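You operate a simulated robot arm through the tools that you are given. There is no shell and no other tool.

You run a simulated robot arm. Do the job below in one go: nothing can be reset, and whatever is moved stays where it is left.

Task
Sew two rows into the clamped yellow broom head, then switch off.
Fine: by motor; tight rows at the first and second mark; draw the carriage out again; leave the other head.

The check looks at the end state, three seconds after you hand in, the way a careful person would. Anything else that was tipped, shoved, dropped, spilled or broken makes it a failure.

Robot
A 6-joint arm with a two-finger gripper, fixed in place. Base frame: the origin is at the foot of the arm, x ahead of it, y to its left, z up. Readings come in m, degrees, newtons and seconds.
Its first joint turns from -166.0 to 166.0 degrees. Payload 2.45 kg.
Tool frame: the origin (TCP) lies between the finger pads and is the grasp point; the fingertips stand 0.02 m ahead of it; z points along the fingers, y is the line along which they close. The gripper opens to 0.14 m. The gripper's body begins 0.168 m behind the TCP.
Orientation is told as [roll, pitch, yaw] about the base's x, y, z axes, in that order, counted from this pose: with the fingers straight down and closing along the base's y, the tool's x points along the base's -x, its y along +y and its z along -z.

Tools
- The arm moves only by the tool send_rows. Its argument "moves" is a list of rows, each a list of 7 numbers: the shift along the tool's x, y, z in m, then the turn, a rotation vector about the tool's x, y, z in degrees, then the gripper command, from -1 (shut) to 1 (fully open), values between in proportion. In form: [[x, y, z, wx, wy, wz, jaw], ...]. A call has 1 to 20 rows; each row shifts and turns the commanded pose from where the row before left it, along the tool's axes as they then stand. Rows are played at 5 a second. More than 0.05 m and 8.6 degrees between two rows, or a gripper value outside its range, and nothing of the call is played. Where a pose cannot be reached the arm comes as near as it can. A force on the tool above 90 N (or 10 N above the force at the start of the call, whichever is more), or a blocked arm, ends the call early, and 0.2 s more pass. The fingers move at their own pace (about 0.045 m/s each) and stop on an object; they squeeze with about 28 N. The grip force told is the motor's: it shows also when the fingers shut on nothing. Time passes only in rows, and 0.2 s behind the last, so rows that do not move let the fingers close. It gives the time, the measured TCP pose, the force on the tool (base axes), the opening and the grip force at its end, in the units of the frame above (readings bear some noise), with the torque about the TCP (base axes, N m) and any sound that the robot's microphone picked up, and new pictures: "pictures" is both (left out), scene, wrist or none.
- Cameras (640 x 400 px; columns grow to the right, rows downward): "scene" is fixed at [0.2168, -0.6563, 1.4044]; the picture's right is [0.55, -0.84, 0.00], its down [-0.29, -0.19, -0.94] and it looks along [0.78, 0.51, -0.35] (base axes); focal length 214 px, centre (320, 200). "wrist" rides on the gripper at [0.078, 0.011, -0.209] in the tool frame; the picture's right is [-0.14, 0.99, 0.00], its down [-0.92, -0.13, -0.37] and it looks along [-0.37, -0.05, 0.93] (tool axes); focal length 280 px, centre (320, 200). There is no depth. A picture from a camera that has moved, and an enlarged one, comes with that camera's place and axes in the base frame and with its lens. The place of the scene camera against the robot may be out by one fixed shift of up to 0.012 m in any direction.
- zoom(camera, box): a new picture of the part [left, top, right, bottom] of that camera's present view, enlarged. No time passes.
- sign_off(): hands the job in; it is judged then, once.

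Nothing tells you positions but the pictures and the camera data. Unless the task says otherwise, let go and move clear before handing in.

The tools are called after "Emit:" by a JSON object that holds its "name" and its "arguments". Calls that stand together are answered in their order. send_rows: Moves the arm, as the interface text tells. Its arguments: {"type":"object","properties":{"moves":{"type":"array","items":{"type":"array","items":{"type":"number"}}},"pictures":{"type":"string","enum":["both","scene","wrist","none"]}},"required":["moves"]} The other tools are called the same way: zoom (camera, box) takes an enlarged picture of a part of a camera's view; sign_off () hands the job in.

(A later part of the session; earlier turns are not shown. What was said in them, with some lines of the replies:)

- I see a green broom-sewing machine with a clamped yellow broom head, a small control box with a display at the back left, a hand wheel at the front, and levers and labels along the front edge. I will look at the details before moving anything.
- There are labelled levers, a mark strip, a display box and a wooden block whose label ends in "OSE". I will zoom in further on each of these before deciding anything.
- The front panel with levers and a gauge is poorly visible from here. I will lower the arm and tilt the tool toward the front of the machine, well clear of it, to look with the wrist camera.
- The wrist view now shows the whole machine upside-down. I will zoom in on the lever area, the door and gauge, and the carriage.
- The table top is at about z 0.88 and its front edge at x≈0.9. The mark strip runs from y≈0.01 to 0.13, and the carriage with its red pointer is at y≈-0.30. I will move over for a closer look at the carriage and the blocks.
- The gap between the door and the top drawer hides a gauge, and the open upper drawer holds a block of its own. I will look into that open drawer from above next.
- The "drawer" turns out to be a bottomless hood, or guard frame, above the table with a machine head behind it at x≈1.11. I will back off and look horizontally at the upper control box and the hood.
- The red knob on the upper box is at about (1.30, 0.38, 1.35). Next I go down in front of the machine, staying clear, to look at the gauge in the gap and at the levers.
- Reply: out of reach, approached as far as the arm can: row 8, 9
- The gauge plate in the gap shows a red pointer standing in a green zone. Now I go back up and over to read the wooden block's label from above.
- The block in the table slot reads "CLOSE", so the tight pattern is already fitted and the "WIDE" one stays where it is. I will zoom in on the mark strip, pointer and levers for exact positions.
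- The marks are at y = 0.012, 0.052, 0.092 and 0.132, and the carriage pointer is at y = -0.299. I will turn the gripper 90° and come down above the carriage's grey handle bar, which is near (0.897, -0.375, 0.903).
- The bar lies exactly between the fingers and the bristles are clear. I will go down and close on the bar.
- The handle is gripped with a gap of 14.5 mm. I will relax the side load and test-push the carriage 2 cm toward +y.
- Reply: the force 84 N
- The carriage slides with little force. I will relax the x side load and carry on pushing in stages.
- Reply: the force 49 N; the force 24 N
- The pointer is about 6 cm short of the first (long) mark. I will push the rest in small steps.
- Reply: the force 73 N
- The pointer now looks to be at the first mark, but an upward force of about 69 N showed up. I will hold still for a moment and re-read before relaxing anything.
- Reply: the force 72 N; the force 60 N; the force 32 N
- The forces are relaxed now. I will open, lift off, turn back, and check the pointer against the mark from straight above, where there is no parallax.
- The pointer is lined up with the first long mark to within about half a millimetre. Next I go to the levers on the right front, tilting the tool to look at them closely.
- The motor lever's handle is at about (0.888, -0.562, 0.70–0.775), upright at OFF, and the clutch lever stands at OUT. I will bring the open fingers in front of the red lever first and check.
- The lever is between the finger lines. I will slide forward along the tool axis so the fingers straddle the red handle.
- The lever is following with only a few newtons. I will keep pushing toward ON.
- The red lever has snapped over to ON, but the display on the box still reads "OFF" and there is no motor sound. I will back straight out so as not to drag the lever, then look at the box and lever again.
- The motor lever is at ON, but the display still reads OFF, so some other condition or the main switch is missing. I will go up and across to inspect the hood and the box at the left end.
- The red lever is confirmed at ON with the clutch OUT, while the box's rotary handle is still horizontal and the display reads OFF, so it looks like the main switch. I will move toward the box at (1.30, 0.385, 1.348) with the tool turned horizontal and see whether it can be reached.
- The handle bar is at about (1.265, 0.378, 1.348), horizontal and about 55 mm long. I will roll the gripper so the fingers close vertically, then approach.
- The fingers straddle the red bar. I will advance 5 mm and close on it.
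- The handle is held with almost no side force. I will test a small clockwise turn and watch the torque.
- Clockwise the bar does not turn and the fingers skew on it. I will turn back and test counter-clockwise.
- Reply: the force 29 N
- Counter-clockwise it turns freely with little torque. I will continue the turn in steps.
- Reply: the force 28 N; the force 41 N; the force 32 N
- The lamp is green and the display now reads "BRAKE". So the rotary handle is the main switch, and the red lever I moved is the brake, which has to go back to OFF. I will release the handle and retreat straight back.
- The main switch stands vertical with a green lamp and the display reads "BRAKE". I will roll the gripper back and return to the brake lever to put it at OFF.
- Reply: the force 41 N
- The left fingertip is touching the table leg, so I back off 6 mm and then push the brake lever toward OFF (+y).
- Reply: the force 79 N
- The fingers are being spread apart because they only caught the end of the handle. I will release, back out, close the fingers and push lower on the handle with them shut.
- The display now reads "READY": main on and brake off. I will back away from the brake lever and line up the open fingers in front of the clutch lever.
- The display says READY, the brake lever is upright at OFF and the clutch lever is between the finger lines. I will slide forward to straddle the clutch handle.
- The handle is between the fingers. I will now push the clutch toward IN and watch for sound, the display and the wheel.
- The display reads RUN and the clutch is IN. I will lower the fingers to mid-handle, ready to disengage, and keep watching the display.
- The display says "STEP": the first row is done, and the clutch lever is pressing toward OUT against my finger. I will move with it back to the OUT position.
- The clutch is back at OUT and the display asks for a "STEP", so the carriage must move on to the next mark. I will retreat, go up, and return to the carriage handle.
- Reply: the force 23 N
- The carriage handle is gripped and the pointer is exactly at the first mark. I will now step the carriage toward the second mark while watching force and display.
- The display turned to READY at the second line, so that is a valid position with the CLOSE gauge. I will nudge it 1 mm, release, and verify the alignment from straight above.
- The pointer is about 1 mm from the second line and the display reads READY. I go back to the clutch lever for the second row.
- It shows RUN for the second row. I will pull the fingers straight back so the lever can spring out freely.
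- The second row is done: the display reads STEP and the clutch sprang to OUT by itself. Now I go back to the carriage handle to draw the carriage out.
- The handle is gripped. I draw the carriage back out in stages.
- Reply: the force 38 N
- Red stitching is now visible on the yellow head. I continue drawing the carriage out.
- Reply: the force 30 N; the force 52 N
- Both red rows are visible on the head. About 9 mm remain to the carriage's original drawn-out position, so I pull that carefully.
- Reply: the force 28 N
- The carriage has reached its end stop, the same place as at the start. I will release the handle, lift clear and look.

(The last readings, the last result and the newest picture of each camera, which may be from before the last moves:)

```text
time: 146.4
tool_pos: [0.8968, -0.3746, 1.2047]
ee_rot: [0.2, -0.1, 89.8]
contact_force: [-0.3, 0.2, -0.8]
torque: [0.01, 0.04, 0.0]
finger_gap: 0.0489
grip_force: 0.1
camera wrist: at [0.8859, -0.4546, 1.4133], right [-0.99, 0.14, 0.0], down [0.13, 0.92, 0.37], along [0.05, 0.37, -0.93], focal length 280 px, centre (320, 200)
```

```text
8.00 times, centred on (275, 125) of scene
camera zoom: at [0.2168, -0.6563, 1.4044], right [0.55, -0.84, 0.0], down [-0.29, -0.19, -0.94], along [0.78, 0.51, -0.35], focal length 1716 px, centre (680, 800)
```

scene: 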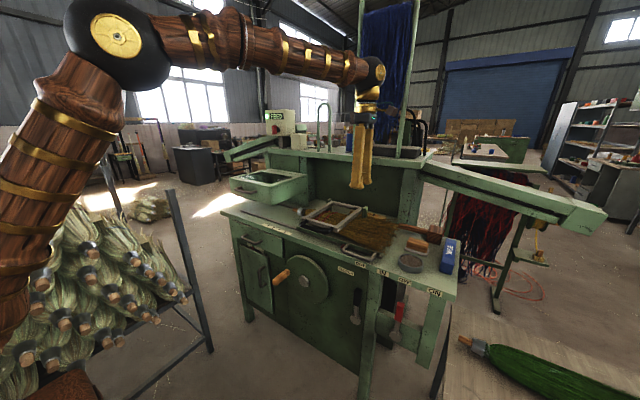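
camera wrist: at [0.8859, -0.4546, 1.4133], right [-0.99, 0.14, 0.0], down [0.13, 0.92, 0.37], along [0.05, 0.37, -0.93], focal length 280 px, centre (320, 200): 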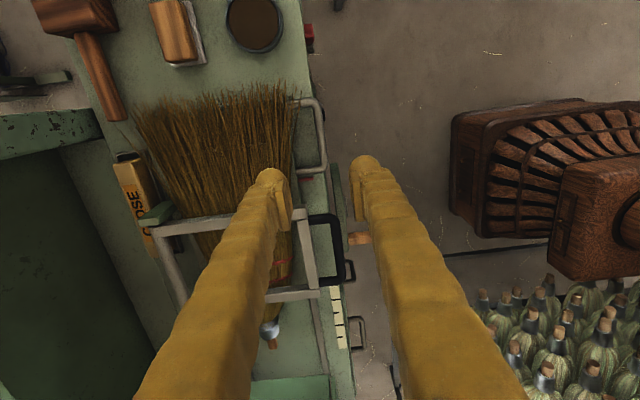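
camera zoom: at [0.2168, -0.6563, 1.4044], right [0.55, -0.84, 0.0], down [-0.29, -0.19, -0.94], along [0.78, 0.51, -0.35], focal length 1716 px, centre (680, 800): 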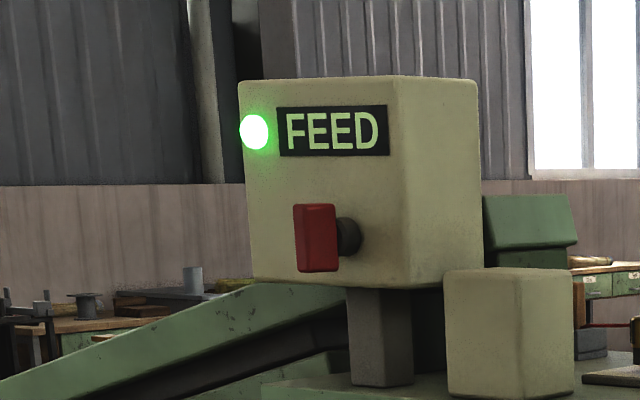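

Emit:
{"name": "zoom", "arguments": {"camera": "scene", "box": [310, 205, 360, 237]}}

Emit:
{"name": "zoom", "arguments": {"camera": "scene", "box": [236, 228, 276, 258]}}

Emit:
{"name": "zoom", "arguments": {"camera": "scene", "box": [300, 90, 450, 180]}}

Emit:
{"name": "zoom", "arguments": {"camera": "scene", "box": [340, 250, 460, 360]}}

```text
12.50 times, centred on (335, 221) of scene
camera zoom: at [0.2168, -0.6563, 1.4044], right [0.55, -0.84, 0.0], down [-0.29, -0.19, -0.94], along [0.78, 0.51, -0.35], focal length 2681 px, centre (132, -62)
```

zoom: 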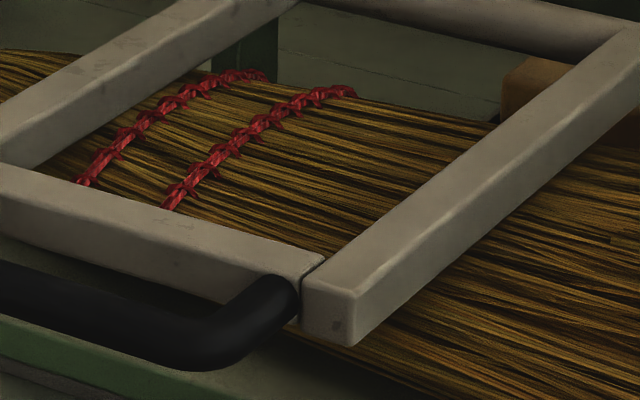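

```text
13.33 times, centred on (256, 243) of scene
camera zoom: at [0.2168, -0.6563, 1.4044], right [0.55, -0.84, 0.0], down [-0.29, -0.19, -0.94], along [0.78, 0.51, -0.35], focal length 2860 px, centre (1173, -373)
```

zoom: 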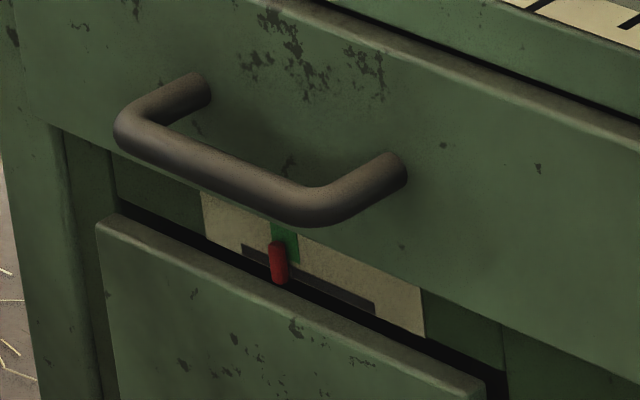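

```text
4.27 times, centred on (375, 135) of scene
camera zoom: at [0.2168, -0.6563, 1.4044], right [0.55, -0.84, 0.0], down [-0.29, -0.19, -0.94], along [0.78, 0.51, -0.35], focal length 915 px, centre (85, 477)
```

zoom: 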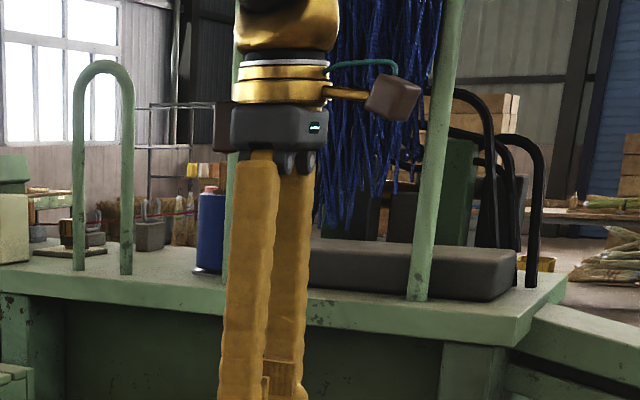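

```text
3.64 times, centred on (400, 305) of scene
camera zoom: at [0.2168, -0.6563, 1.4044], right [0.55, -0.84, 0.0], down [-0.29, -0.19, -0.94], along [0.78, 0.51, -0.35], focal length 780 px, centre (29, -182)
```

zoom: 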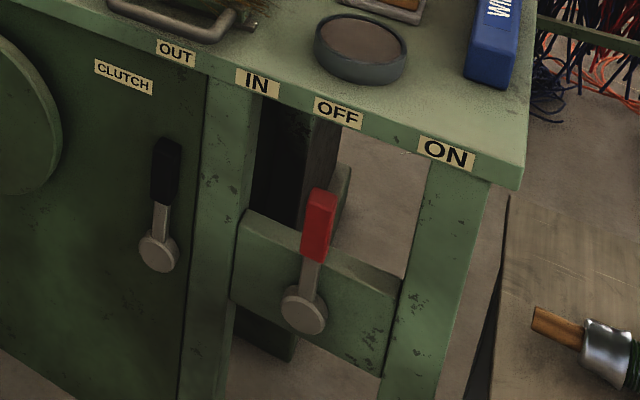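

Both rows look tight and sit next to each other. The clutch is OUT, the brake OFF and the carriage is out. Now I go back to the main switch to turn it off.

Emit:
{"name": "send_rows", "arguments": {"moves": [[-0.0432, 0.0134, -0.0132, 0, 0, 0, -0.2], [-0.0432, 0.0134, -0.0132, 0, 0, 0, -0.2], [-0.0432, 0.0134, -0.0132, 0, 0, 0, -0.2], [-0.0432, 0.0134, -0.0132, 0, 0, 0, -0.2], [-0.0432, 0.0134, -0.0132, 0, 0, 0, -0.2], [-0.0432, 0.0134, -0.0132, 0, 0, 0, -0.2], [-0.0432, 0.0134, -0.0132, 0, 0, 0, -0.2], [-0.0432, 0.0134, -0.0132, 0, 0, 0, -0.2], [-0.0432, 0.0134, -0.0132, 0, 0, 0, -0.2], [-0.0432, 0.0134, -0.0132, 0, 0, 0, -0.2], [-0.0432, 0.0134, -0.0132, 0, 0, 0, -0.2]], "pictures": "none"}}

Emit:
{"name": "send_rows", "arguments": {"moves": [[0, 0, 0, 0, 0, -8.18, -0.2], [0, 0, 0, 0, 0, -8.18, -0.2], [0, 0, 0, 0, 0, -8.18, -0.2], [0, 0, 0, 0, 0, -8.18, -0.2], [0, 0, 0, 0, 0, -8.18, -0.2], [0, 0, 0, 0, 0, -8.18, -0.2], [0, 0, 0, 0, 0, -8.18, -0.2], [0, 0, 0, 0, 0, -8.18, -0.2], [0, 0, 0, 0, 0, -8.18, -0.2], [0, 0, 0, 0, 0, -8.18, -0.2], [0, 0, 0, 0, 0, -8.2, -0.2]], "pictures": "none"}}

Emit:
{"name": "send_rows", "arguments": {"moves": [[0, 0, 0, 0, 7.5, 0, -0.2], [0, 0, 0, 0, 7.5, 0, -0.2], [0, 0, 0, 0, 7.5, 0, -0.2], [0, 0, 0, 0, 7.5, 0, -0.2], [0, 0, 0, 0, 7.5, 0, -0.2], [0, 0, 0, 0, 7.5, 0, -0.2], [0, 0, 0, 0, 7.5, 0, -0.2], [0, 0, 0, 0, 7.5, 0, -0.2], [0, 0, 0, 0, 7.5, 0, -0.2], [0, 0, 0, 0, 7.5, 0, -0.2], [0, 0, 0, 0, 7.5, 0, -0.2], [0, 0, 0, 0, 7.5, 0, -0.2]], "pictures": "both"}}

```text
time: 148.8
tool_pos: [0.752, 0.0996, 1.3458]
ee_rot: [0.0, 0.0, 90.1]
contact_force: [0.7, 0.6, 0.0]
torque: [-0.01, 0.02, 0.01]
finger_gap: 0.0562
grip_force: 0.1
```

```text
time: 151.2
tool_pos: [0.7499, 0.0992, 1.3493]
ee_rot: [0.0, 0.1, -179.9]
contact_force: [-0.1, -0.1, -0.1]
torque: [0.04, 0.01, -0.02]
finger_gap: 0.0561
grip_force: 0.1
```

```text
time: 154.0
tool_pos: [0.7448, 0.0639, 1.3312]
ee_rot: [-42.8, 79.6, 130.5]
contact_force: [0.1, 0.5, -0.5]
torque: [0.01, -0.01, 0.0]
finger_gap: 0.0561
grip_force: 0.0
out of reach, approached as far as the arm can: row 10
stopped in row 12: the arm was blocked; the commanded pose is now the measured one
camera wrist: at [0.5472, 0.0641, 1.4344], right [-0.14, -0.96, -0.26], down [-0.45, 0.29, -0.84], along [0.88, 0.0, -0.48], focal length 280 px, centre (320, 200)
```

scene: 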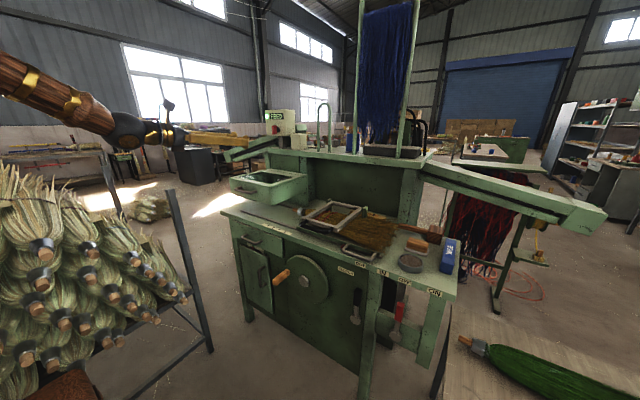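
wrist: 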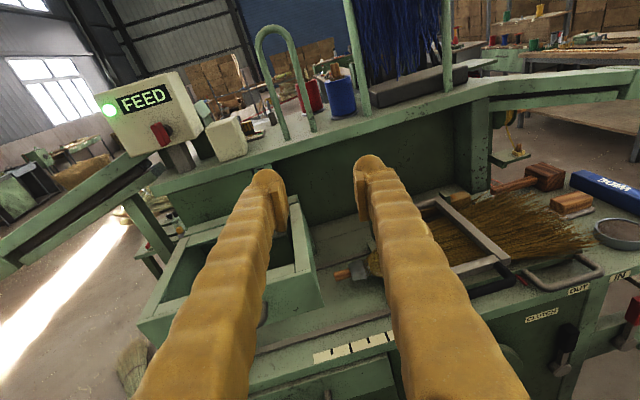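

The arm got cramped with the tool horizontal that close to the base, but nothing was touched. I will move outward toward the switch and straighten the tool there.

Emit:
{"name": "send_rows", "arguments": {"moves": [[0.001, -0.0345, 0.0237, 0, 0, 0, -0.2], [0.001, -0.0345, 0.0237, 0, 0, 0, -0.2], [0.001, -0.0345, 0.0237, 0, 0, 0, -0.2], [0.001, -0.0345, 0.0237, 0, 0, 0, -0.2], [0.001, -0.0345, 0.0237, 0, 0, 0, -0.2], [0.001, -0.0345, 0.0237, 0, 0, 0, -0.2], [0.001, -0.0345, 0.0237, 0, 0, 0, -0.2], [0.001, -0.0345, 0.0237, 0, 0, 0, -0.2], [0.001, -0.0345, 0.0237, 0, 0, 0, -0.2], [0, 0, 0, 3.37, 3.4, -3.7, -0.2], [0, 0, 0, 3.37, 3.4, -3.7, -0.2], [0, 0, 0, 0, 0, 0, -0.2]], "pictures": "both"}}

```text
time: 156.6
tool_pos: [0.9949, 0.3451, 1.3498]
ee_rot: [-15.8, 89.6, 164.3]
contact_force: [0.4, 0.4, 0.4]
torque: [0.0, 0.01, 0.0]
finger_gap: 0.0559
grip_force: 0.1
camera wrist: at [0.7863, 0.3326, 1.4285], right [0.0, -0.99, -0.14], down [-0.37, 0.13, -0.92], along [0.93, 0.05, -0.37], focal length 280 px, centre (320, 200)
```

scene: 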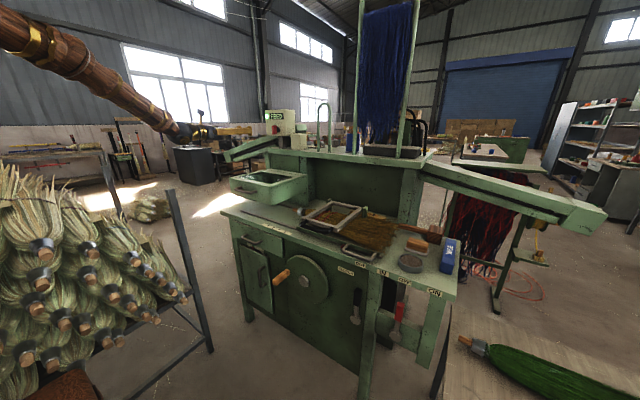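
wrist: 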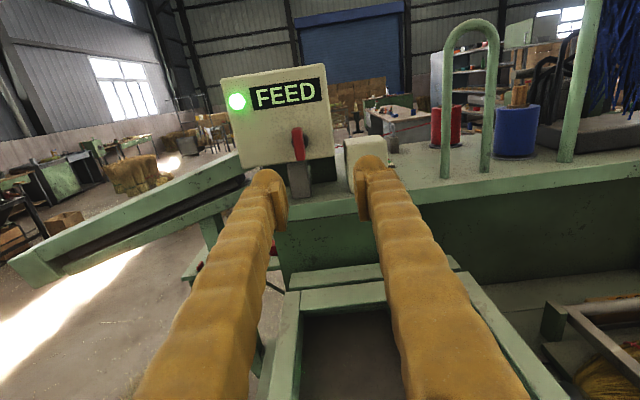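

Emit:
{"name": "send_rows", "arguments": {"moves": [[-0.001, -0.007, 0.043, 0, 0, 0, -0.2], [-0.001, -0.007, 0.043, 0, 0, 0, -0.2], [-0.001, -0.007, 0.043, 0, 0, 0, -0.2], [-0.001, -0.007, 0.043, 0, 0, 0, -0.2], [-0.001, -0.007, 0.043, 0, 0, 0, -0.2], [0, 0, 0, 0, 0, 0, -0.2]], "pictures": "wrist"}}

Emit:
{"name": "zoom", "arguments": {"camera": "wrist", "box": [220, 80, 420, 230]}}

Emit:
{"name": "zoom", "arguments": {"camera": "scene", "box": [245, 100, 305, 150]}}

```text
time: 158.0
tool_pos: [1.2123, 0.381, 1.3464]
ee_rot: [-16.1, 89.6, 164.0]
contact_force: [0.8, -0.2, -0.5]
torque: [0.02, -0.02, 0.0]
finger_gap: 0.056
grip_force: 0.0
camera wrist: at [1.0032, 0.3682, 1.4254], right [0.0, -0.99, -0.14], down [-0.37, 0.13, -0.92], along [0.93, 0.05, -0.37], focal length 280 px, centre (320, 200)
```

wrist: 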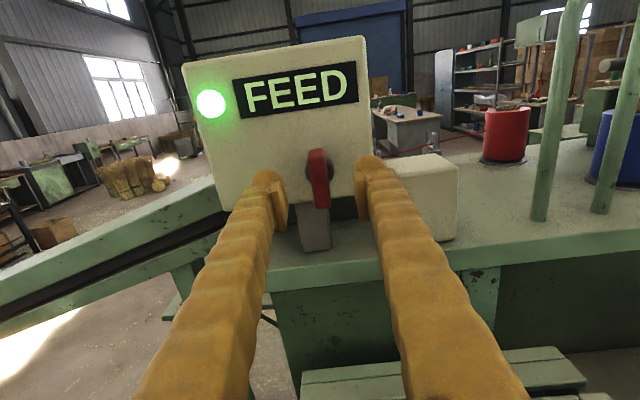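

```text
2.67 times, centred on (320, 155) of wrist
camera zoom: at [1.0032, 0.3682, 1.4254], right [0.0, -0.99, -0.14], down [-0.37, 0.13, -0.92], along [0.93, 0.05, -0.37], focal length 748 px, centre (320, 320)
```

zoom: 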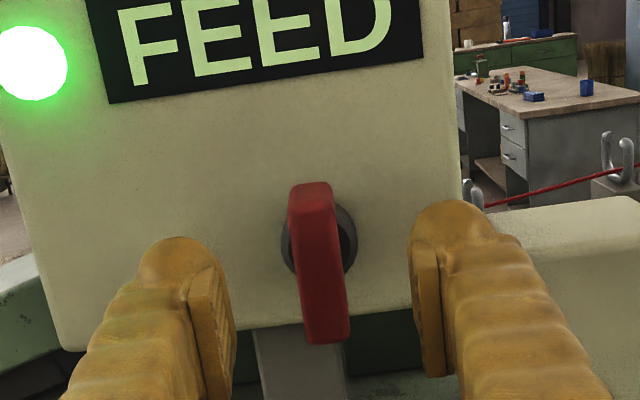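

```text
8.00 times, centred on (275, 125) of scene
camera zoom: at [0.2168, -0.6563, 1.4044], right [0.55, -0.84, 0.0], down [-0.29, -0.19, -0.94], along [0.78, 0.51, -0.35], focal length 1716 px, centre (680, 800)
```

zoom: 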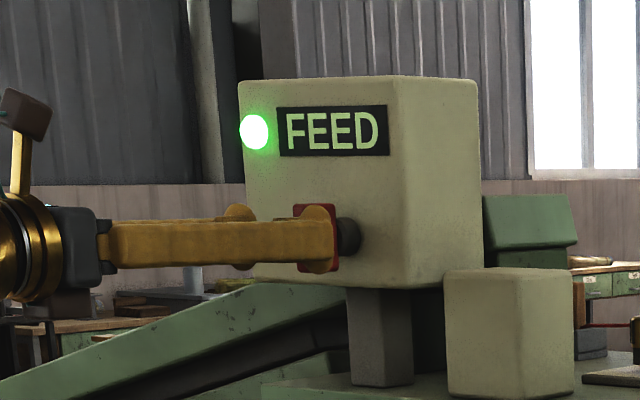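

The red bar is centred between the fingers. I will advance, close, and then turn it clockwise back to OFF.

Emit:
{"name": "send_rows", "arguments": {"moves": [[-0.001, 0, 0.022, 0, 0, 0, -0.2], [-0.001, 0, 0.022, 0, 0, 0, -0.2], [0, 0, 0, 0, 0, 0, -0.5], [0, 0, 0, 0, 0, 0, -1], [0, 0, 0, 0, 0, 0, -1], [0, 0, 0, 0, 0, 0, -1], [0, 0, 0, 0, 0, 0, -1]], "pictures": "wrist"}}

```text
time: 159.6
tool_pos: [1.2555, 0.3804, 1.3425]
ee_rot: [-13.6, 89.5, 166.4]
contact_force: [9.8, 11.2, 2.2]
torque: [-0.01, -0.03, 0.09]
finger_gap: 0.0151
grip_force: 40.8
camera wrist: at [1.0467, 0.3684, 1.4215], right [0.0, -0.99, -0.14], down [-0.37, 0.13, -0.92], along [0.93, 0.05, -0.37], focal length 280 px, centre (320, 200)
```

wrist: 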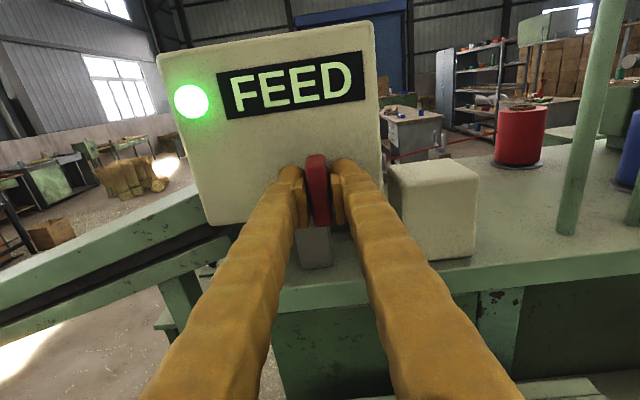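

Emit:
{"name": "send_rows", "arguments": {"moves": [[0, 0, 0, 0, 0, 5, -1], [0, 0, 0, 0, 0, 6, -1], [0, 0, 0, 0, 0, 7, -1], [0, 0, 0, 0, 0, 7, -1]], "pictures": "none"}}

Emit:
{"name": "zoom", "arguments": {"camera": "scene", "box": [245, 100, 305, 150]}}

```text
time: 160.6
tool_pos: [1.2559, 0.3816, 1.3419]
ee_rot: [-89.1, 64.8, 90.9]
contact_force: [23.4, 34.6, 13.3]
torque: [-0.15, -0.06, 0.34]
finger_gap: 0.0154
grip_force: 41.2
```

```text
8.00 times, centred on (275, 125) of scene
camera zoom: at [0.2168, -0.6563, 1.4044], right [0.55, -0.84, 0.0], down [-0.29, -0.19, -0.94], along [0.78, 0.51, -0.35], focal length 1716 px, centre (680, 800)
```

zoom: 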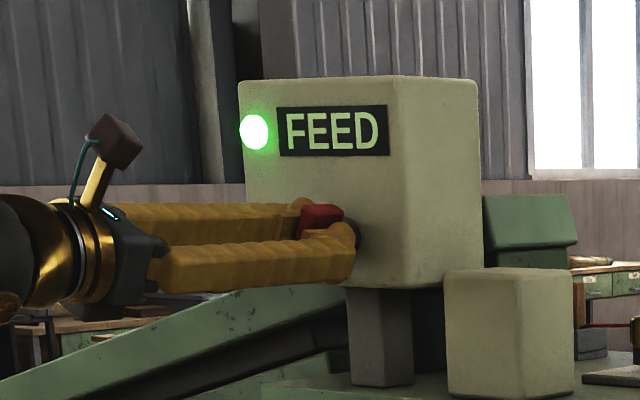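

Emit:
{"name": "send_rows", "arguments": {"moves": [[0, -0.001, 0.0006, 0, 0, 6, -1], [0, 0, 0, 0, 0, 7, -1], [0, 0, 0, 0, 0, 7, -1], [0, 0, 0, 0, 0, 7, -1]], "pictures": "none"}}

Emit:
{"name": "zoom", "arguments": {"camera": "scene", "box": [245, 100, 305, 150]}}

```text
time: 161.6
tool_pos: [1.2561, 0.3816, 1.3425]
ee_rot: [-89.6, 37.7, 90.4]
contact_force: [-6.8, 41.5, 16.2]
torque: [-0.15, -0.08, 0.5]
finger_gap: 0.0154
grip_force: 41.2
```

```text
8.00 times, centred on (275, 125) of scene
camera zoom: at [0.2168, -0.6563, 1.4044], right [0.55, -0.84, 0.0], down [-0.29, -0.19, -0.94], along [0.78, 0.51, -0.35], focal length 1716 px, centre (680, 800)
```

zoom: 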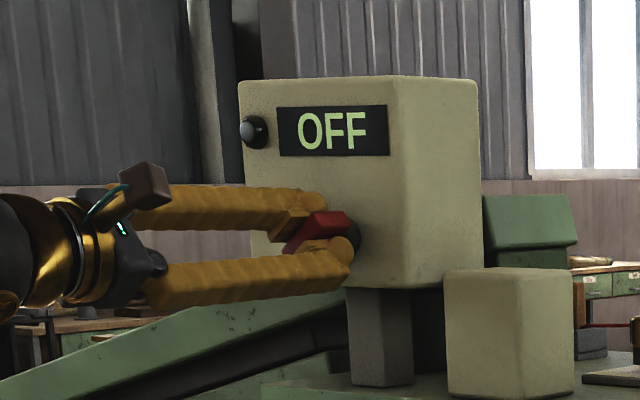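

The display is OFF and the lamp is dark. I will finish the turn to the horizontal stop.

Emit:
{"name": "send_rows", "arguments": {"moves": [[-0.0006, -0.0011, 0, 0, 0, 7, -1], [0, 0, 0, 0, 0, 7, -1], [0, 0, 0, 0, 0, 7, -1], [0, 0, 0, 0, 0, 7, -1], [0, 0, 0, 0, 0, 7, -1]], "pictures": "none"}}

Emit:
{"name": "zoom", "arguments": {"camera": "scene", "box": [245, 100, 305, 150]}}

```text
time: 162.8
tool_pos: [1.2562, 0.3819, 1.3451]
ee_rot: [-89.9, 2.7, 90.0]
contact_force: [8.6, 39.7, 34.4]
torque: [-0.07, -0.33, 0.38]
finger_gap: 0.0152
grip_force: 41.4
```

```text
8.00 times, centred on (275, 125) of scene
camera zoom: at [0.2168, -0.6563, 1.4044], right [0.55, -0.84, 0.0], down [-0.29, -0.19, -0.94], along [0.78, 0.51, -0.35], focal length 1716 px, centre (680, 800)
```

zoom: 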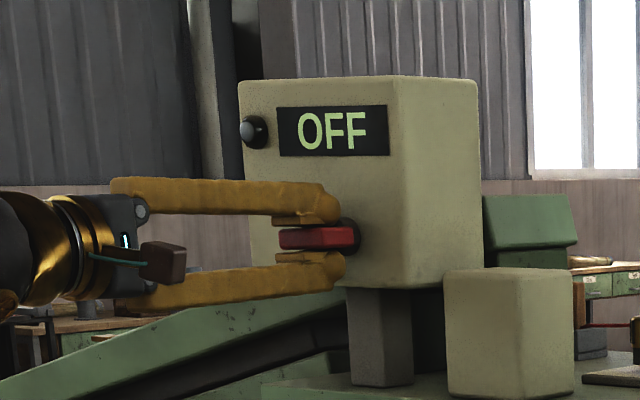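

Emit:
{"name": "send_rows", "arguments": {"moves": [[-0.0012, -0.001, 0, 0, 0, 2.7, -1], [0, 0, 0, 0, 0, 0, -1], [0, 0, 0, 0, 0, 0, -0.4], [0, 0, 0, 0, 0, 0, -0.2], [0, 0, 0, 0, 0, 0, -0.2], [0, 0, -0.03, 0, 0, 0, -0.2], [0, 0, -0.04, 0, 0, 0, -0.2], [0, 0, -0.04, 0, 0, 0, -0.2], [0, 0, -0.04, 0, 0, 0, -0.2], [0, 0, -0.04, 0, 0, 0, -0.2]], "pictures": "both"}}

Emit:
{"name": "zoom", "arguments": {"camera": "scene", "box": [245, 100, 305, 150]}}

Emit:
{"name": "zoom", "arguments": {"camera": "scene", "box": [290, 190, 420, 270]}}

Emit:
{"name": "zoom", "arguments": {"camera": "scene", "box": [220, 160, 480, 320]}}

```text
time: 165.0
tool_pos: [1.0666, 0.3831, 1.3456]
ee_rot: [-89.6, 0.2, 90.0]
contact_force: [0.2, 0.2, 0.0]
torque: [0.02, -0.07, -0.03]
finger_gap: 0.0559
grip_force: 0.0
camera wrist: at [0.8557, 0.3034, 1.3358], right [-0.01, 0.13, -0.99], down [-0.37, 0.92, 0.13], along [0.93, 0.36, 0.04], focal length 280 px, centre (320, 200)
```

scene: 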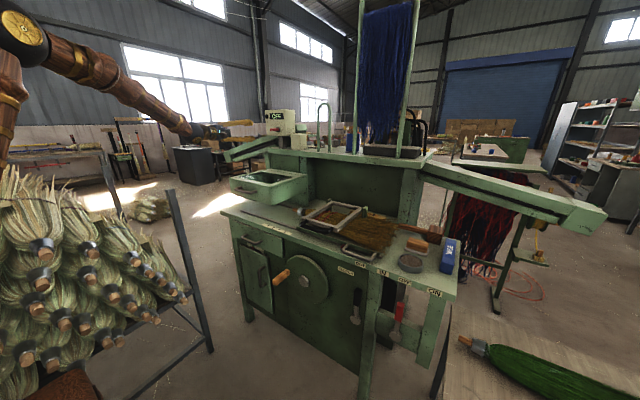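
wrist: 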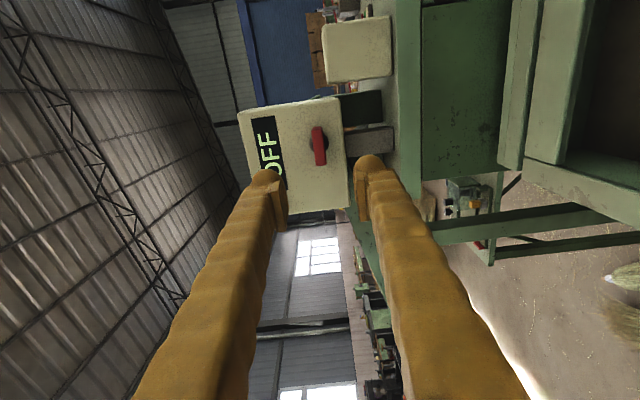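

```text
8.00 times, centred on (275, 125) of scene
camera zoom: at [0.2168, -0.6563, 1.4044], right [0.55, -0.84, 0.0], down [-0.29, -0.19, -0.94], along [0.78, 0.51, -0.35], focal length 1716 px, centre (680, 800)
```

zoom: 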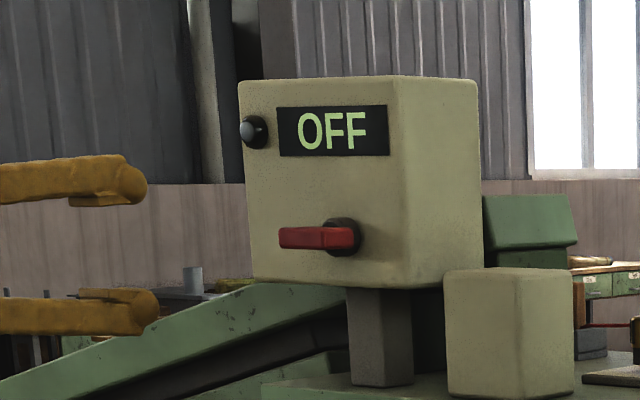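

```text
4.92 times, centred on (355, 230) of scene
camera zoom: at [0.2168, -0.6563, 1.4044], right [0.55, -0.84, 0.0], down [-0.29, -0.19, -0.94], along [0.78, 0.51, -0.35], focal length 1056 px, centre (148, 52)
```

zoom: 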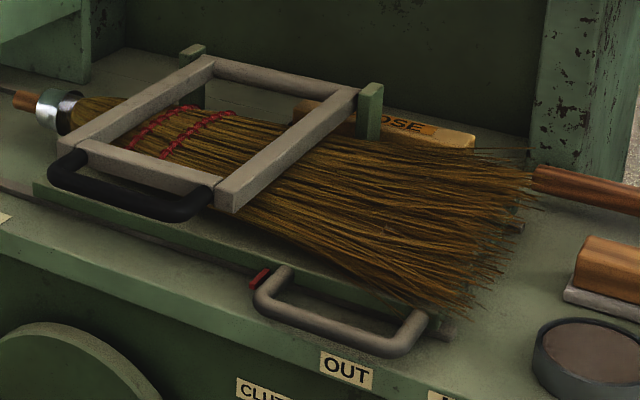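

```text
2.46 times, centred on (350, 240) of scene
camera zoom: at [0.2168, -0.6563, 1.4044], right [0.55, -0.84, 0.0], down [-0.29, -0.19, -0.94], along [0.78, 0.51, -0.35], focal length 528 px, centre (246, 102)
```

zoom: 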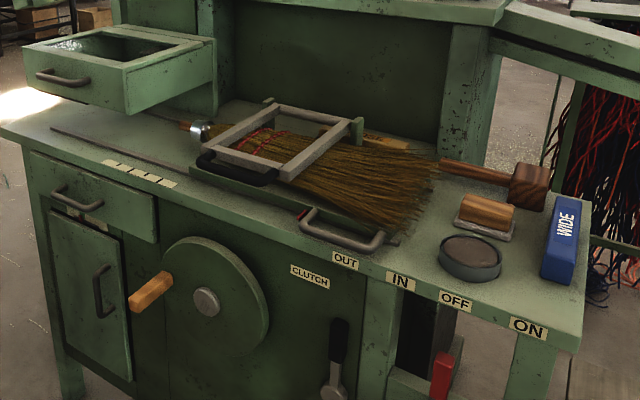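

The end state is as asked: display OFF with the handle horizontal, clutch OUT and brake OFF. The carriage is drawn out, and two tight rows are in the yellow head. I will back the arm further away and then hand in.

Emit:
{"name": "send_rows", "arguments": {"moves": [[0, 0, -0.04, 0, 0, 0, -0.2], [0, 0, -0.04, 0, 0, 0, -0.2], [0, 0, -0.03, 0, 0, 0, -0.2], [0, 0, 0, 0, 0, 0, -0.2]], "pictures": "scene"}}

Emit:
{"name": "sign_off", "arguments": {}}

```text
time: 166.0
tool_pos: [0.9555, 0.384, 1.348]
ee_rot: [-89.7, 0.2, 90.0]
contact_force: [-0.4, 0.0, 0.4]
torque: [0.01, 0.02, -0.02]
finger_gap: 0.0561
grip_force: 0.1
```

scene: 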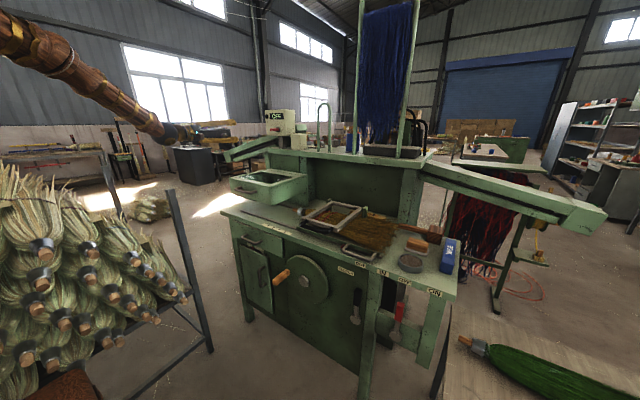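

```text
The job is handed in.
```

The job is handed in: two tight rows are sewn by motor into the clamped yellow head, and the machine is switched off.

- **Rows:** both are visible in red thread, sewn with the CLOSE block that was already in the table slot. Before each run I checked the red pointer from directly above. It was within about half a millimetre of the first mark and about 1 mm past the second.
- **Which mark counts as second:** the strip alternates long and short lines. I took the second line, which is short and 4 cm past the first, as the second mark. The display went from STEP to READY there. If you meant the second long line, the second row is 4 cm short of it.
- **Brake lever:** I first took the red OFF/ON lever for the motor switch and moved it to ON. It was the brake, so I put it back to OFF before sewing. While doing this a finger pressed against the table leg with about 39 N; I saw no mark or movement.
- **End state:** the main switch handle is horizontal with the display at OFF, the clutch is OUT and the brake is OFF. The carriage is drawn out to its end stop, where it stood at the start.
- **Everything else:** I did not touch the green head on the bench or the WIDE block, and the arm is clear of the machine.
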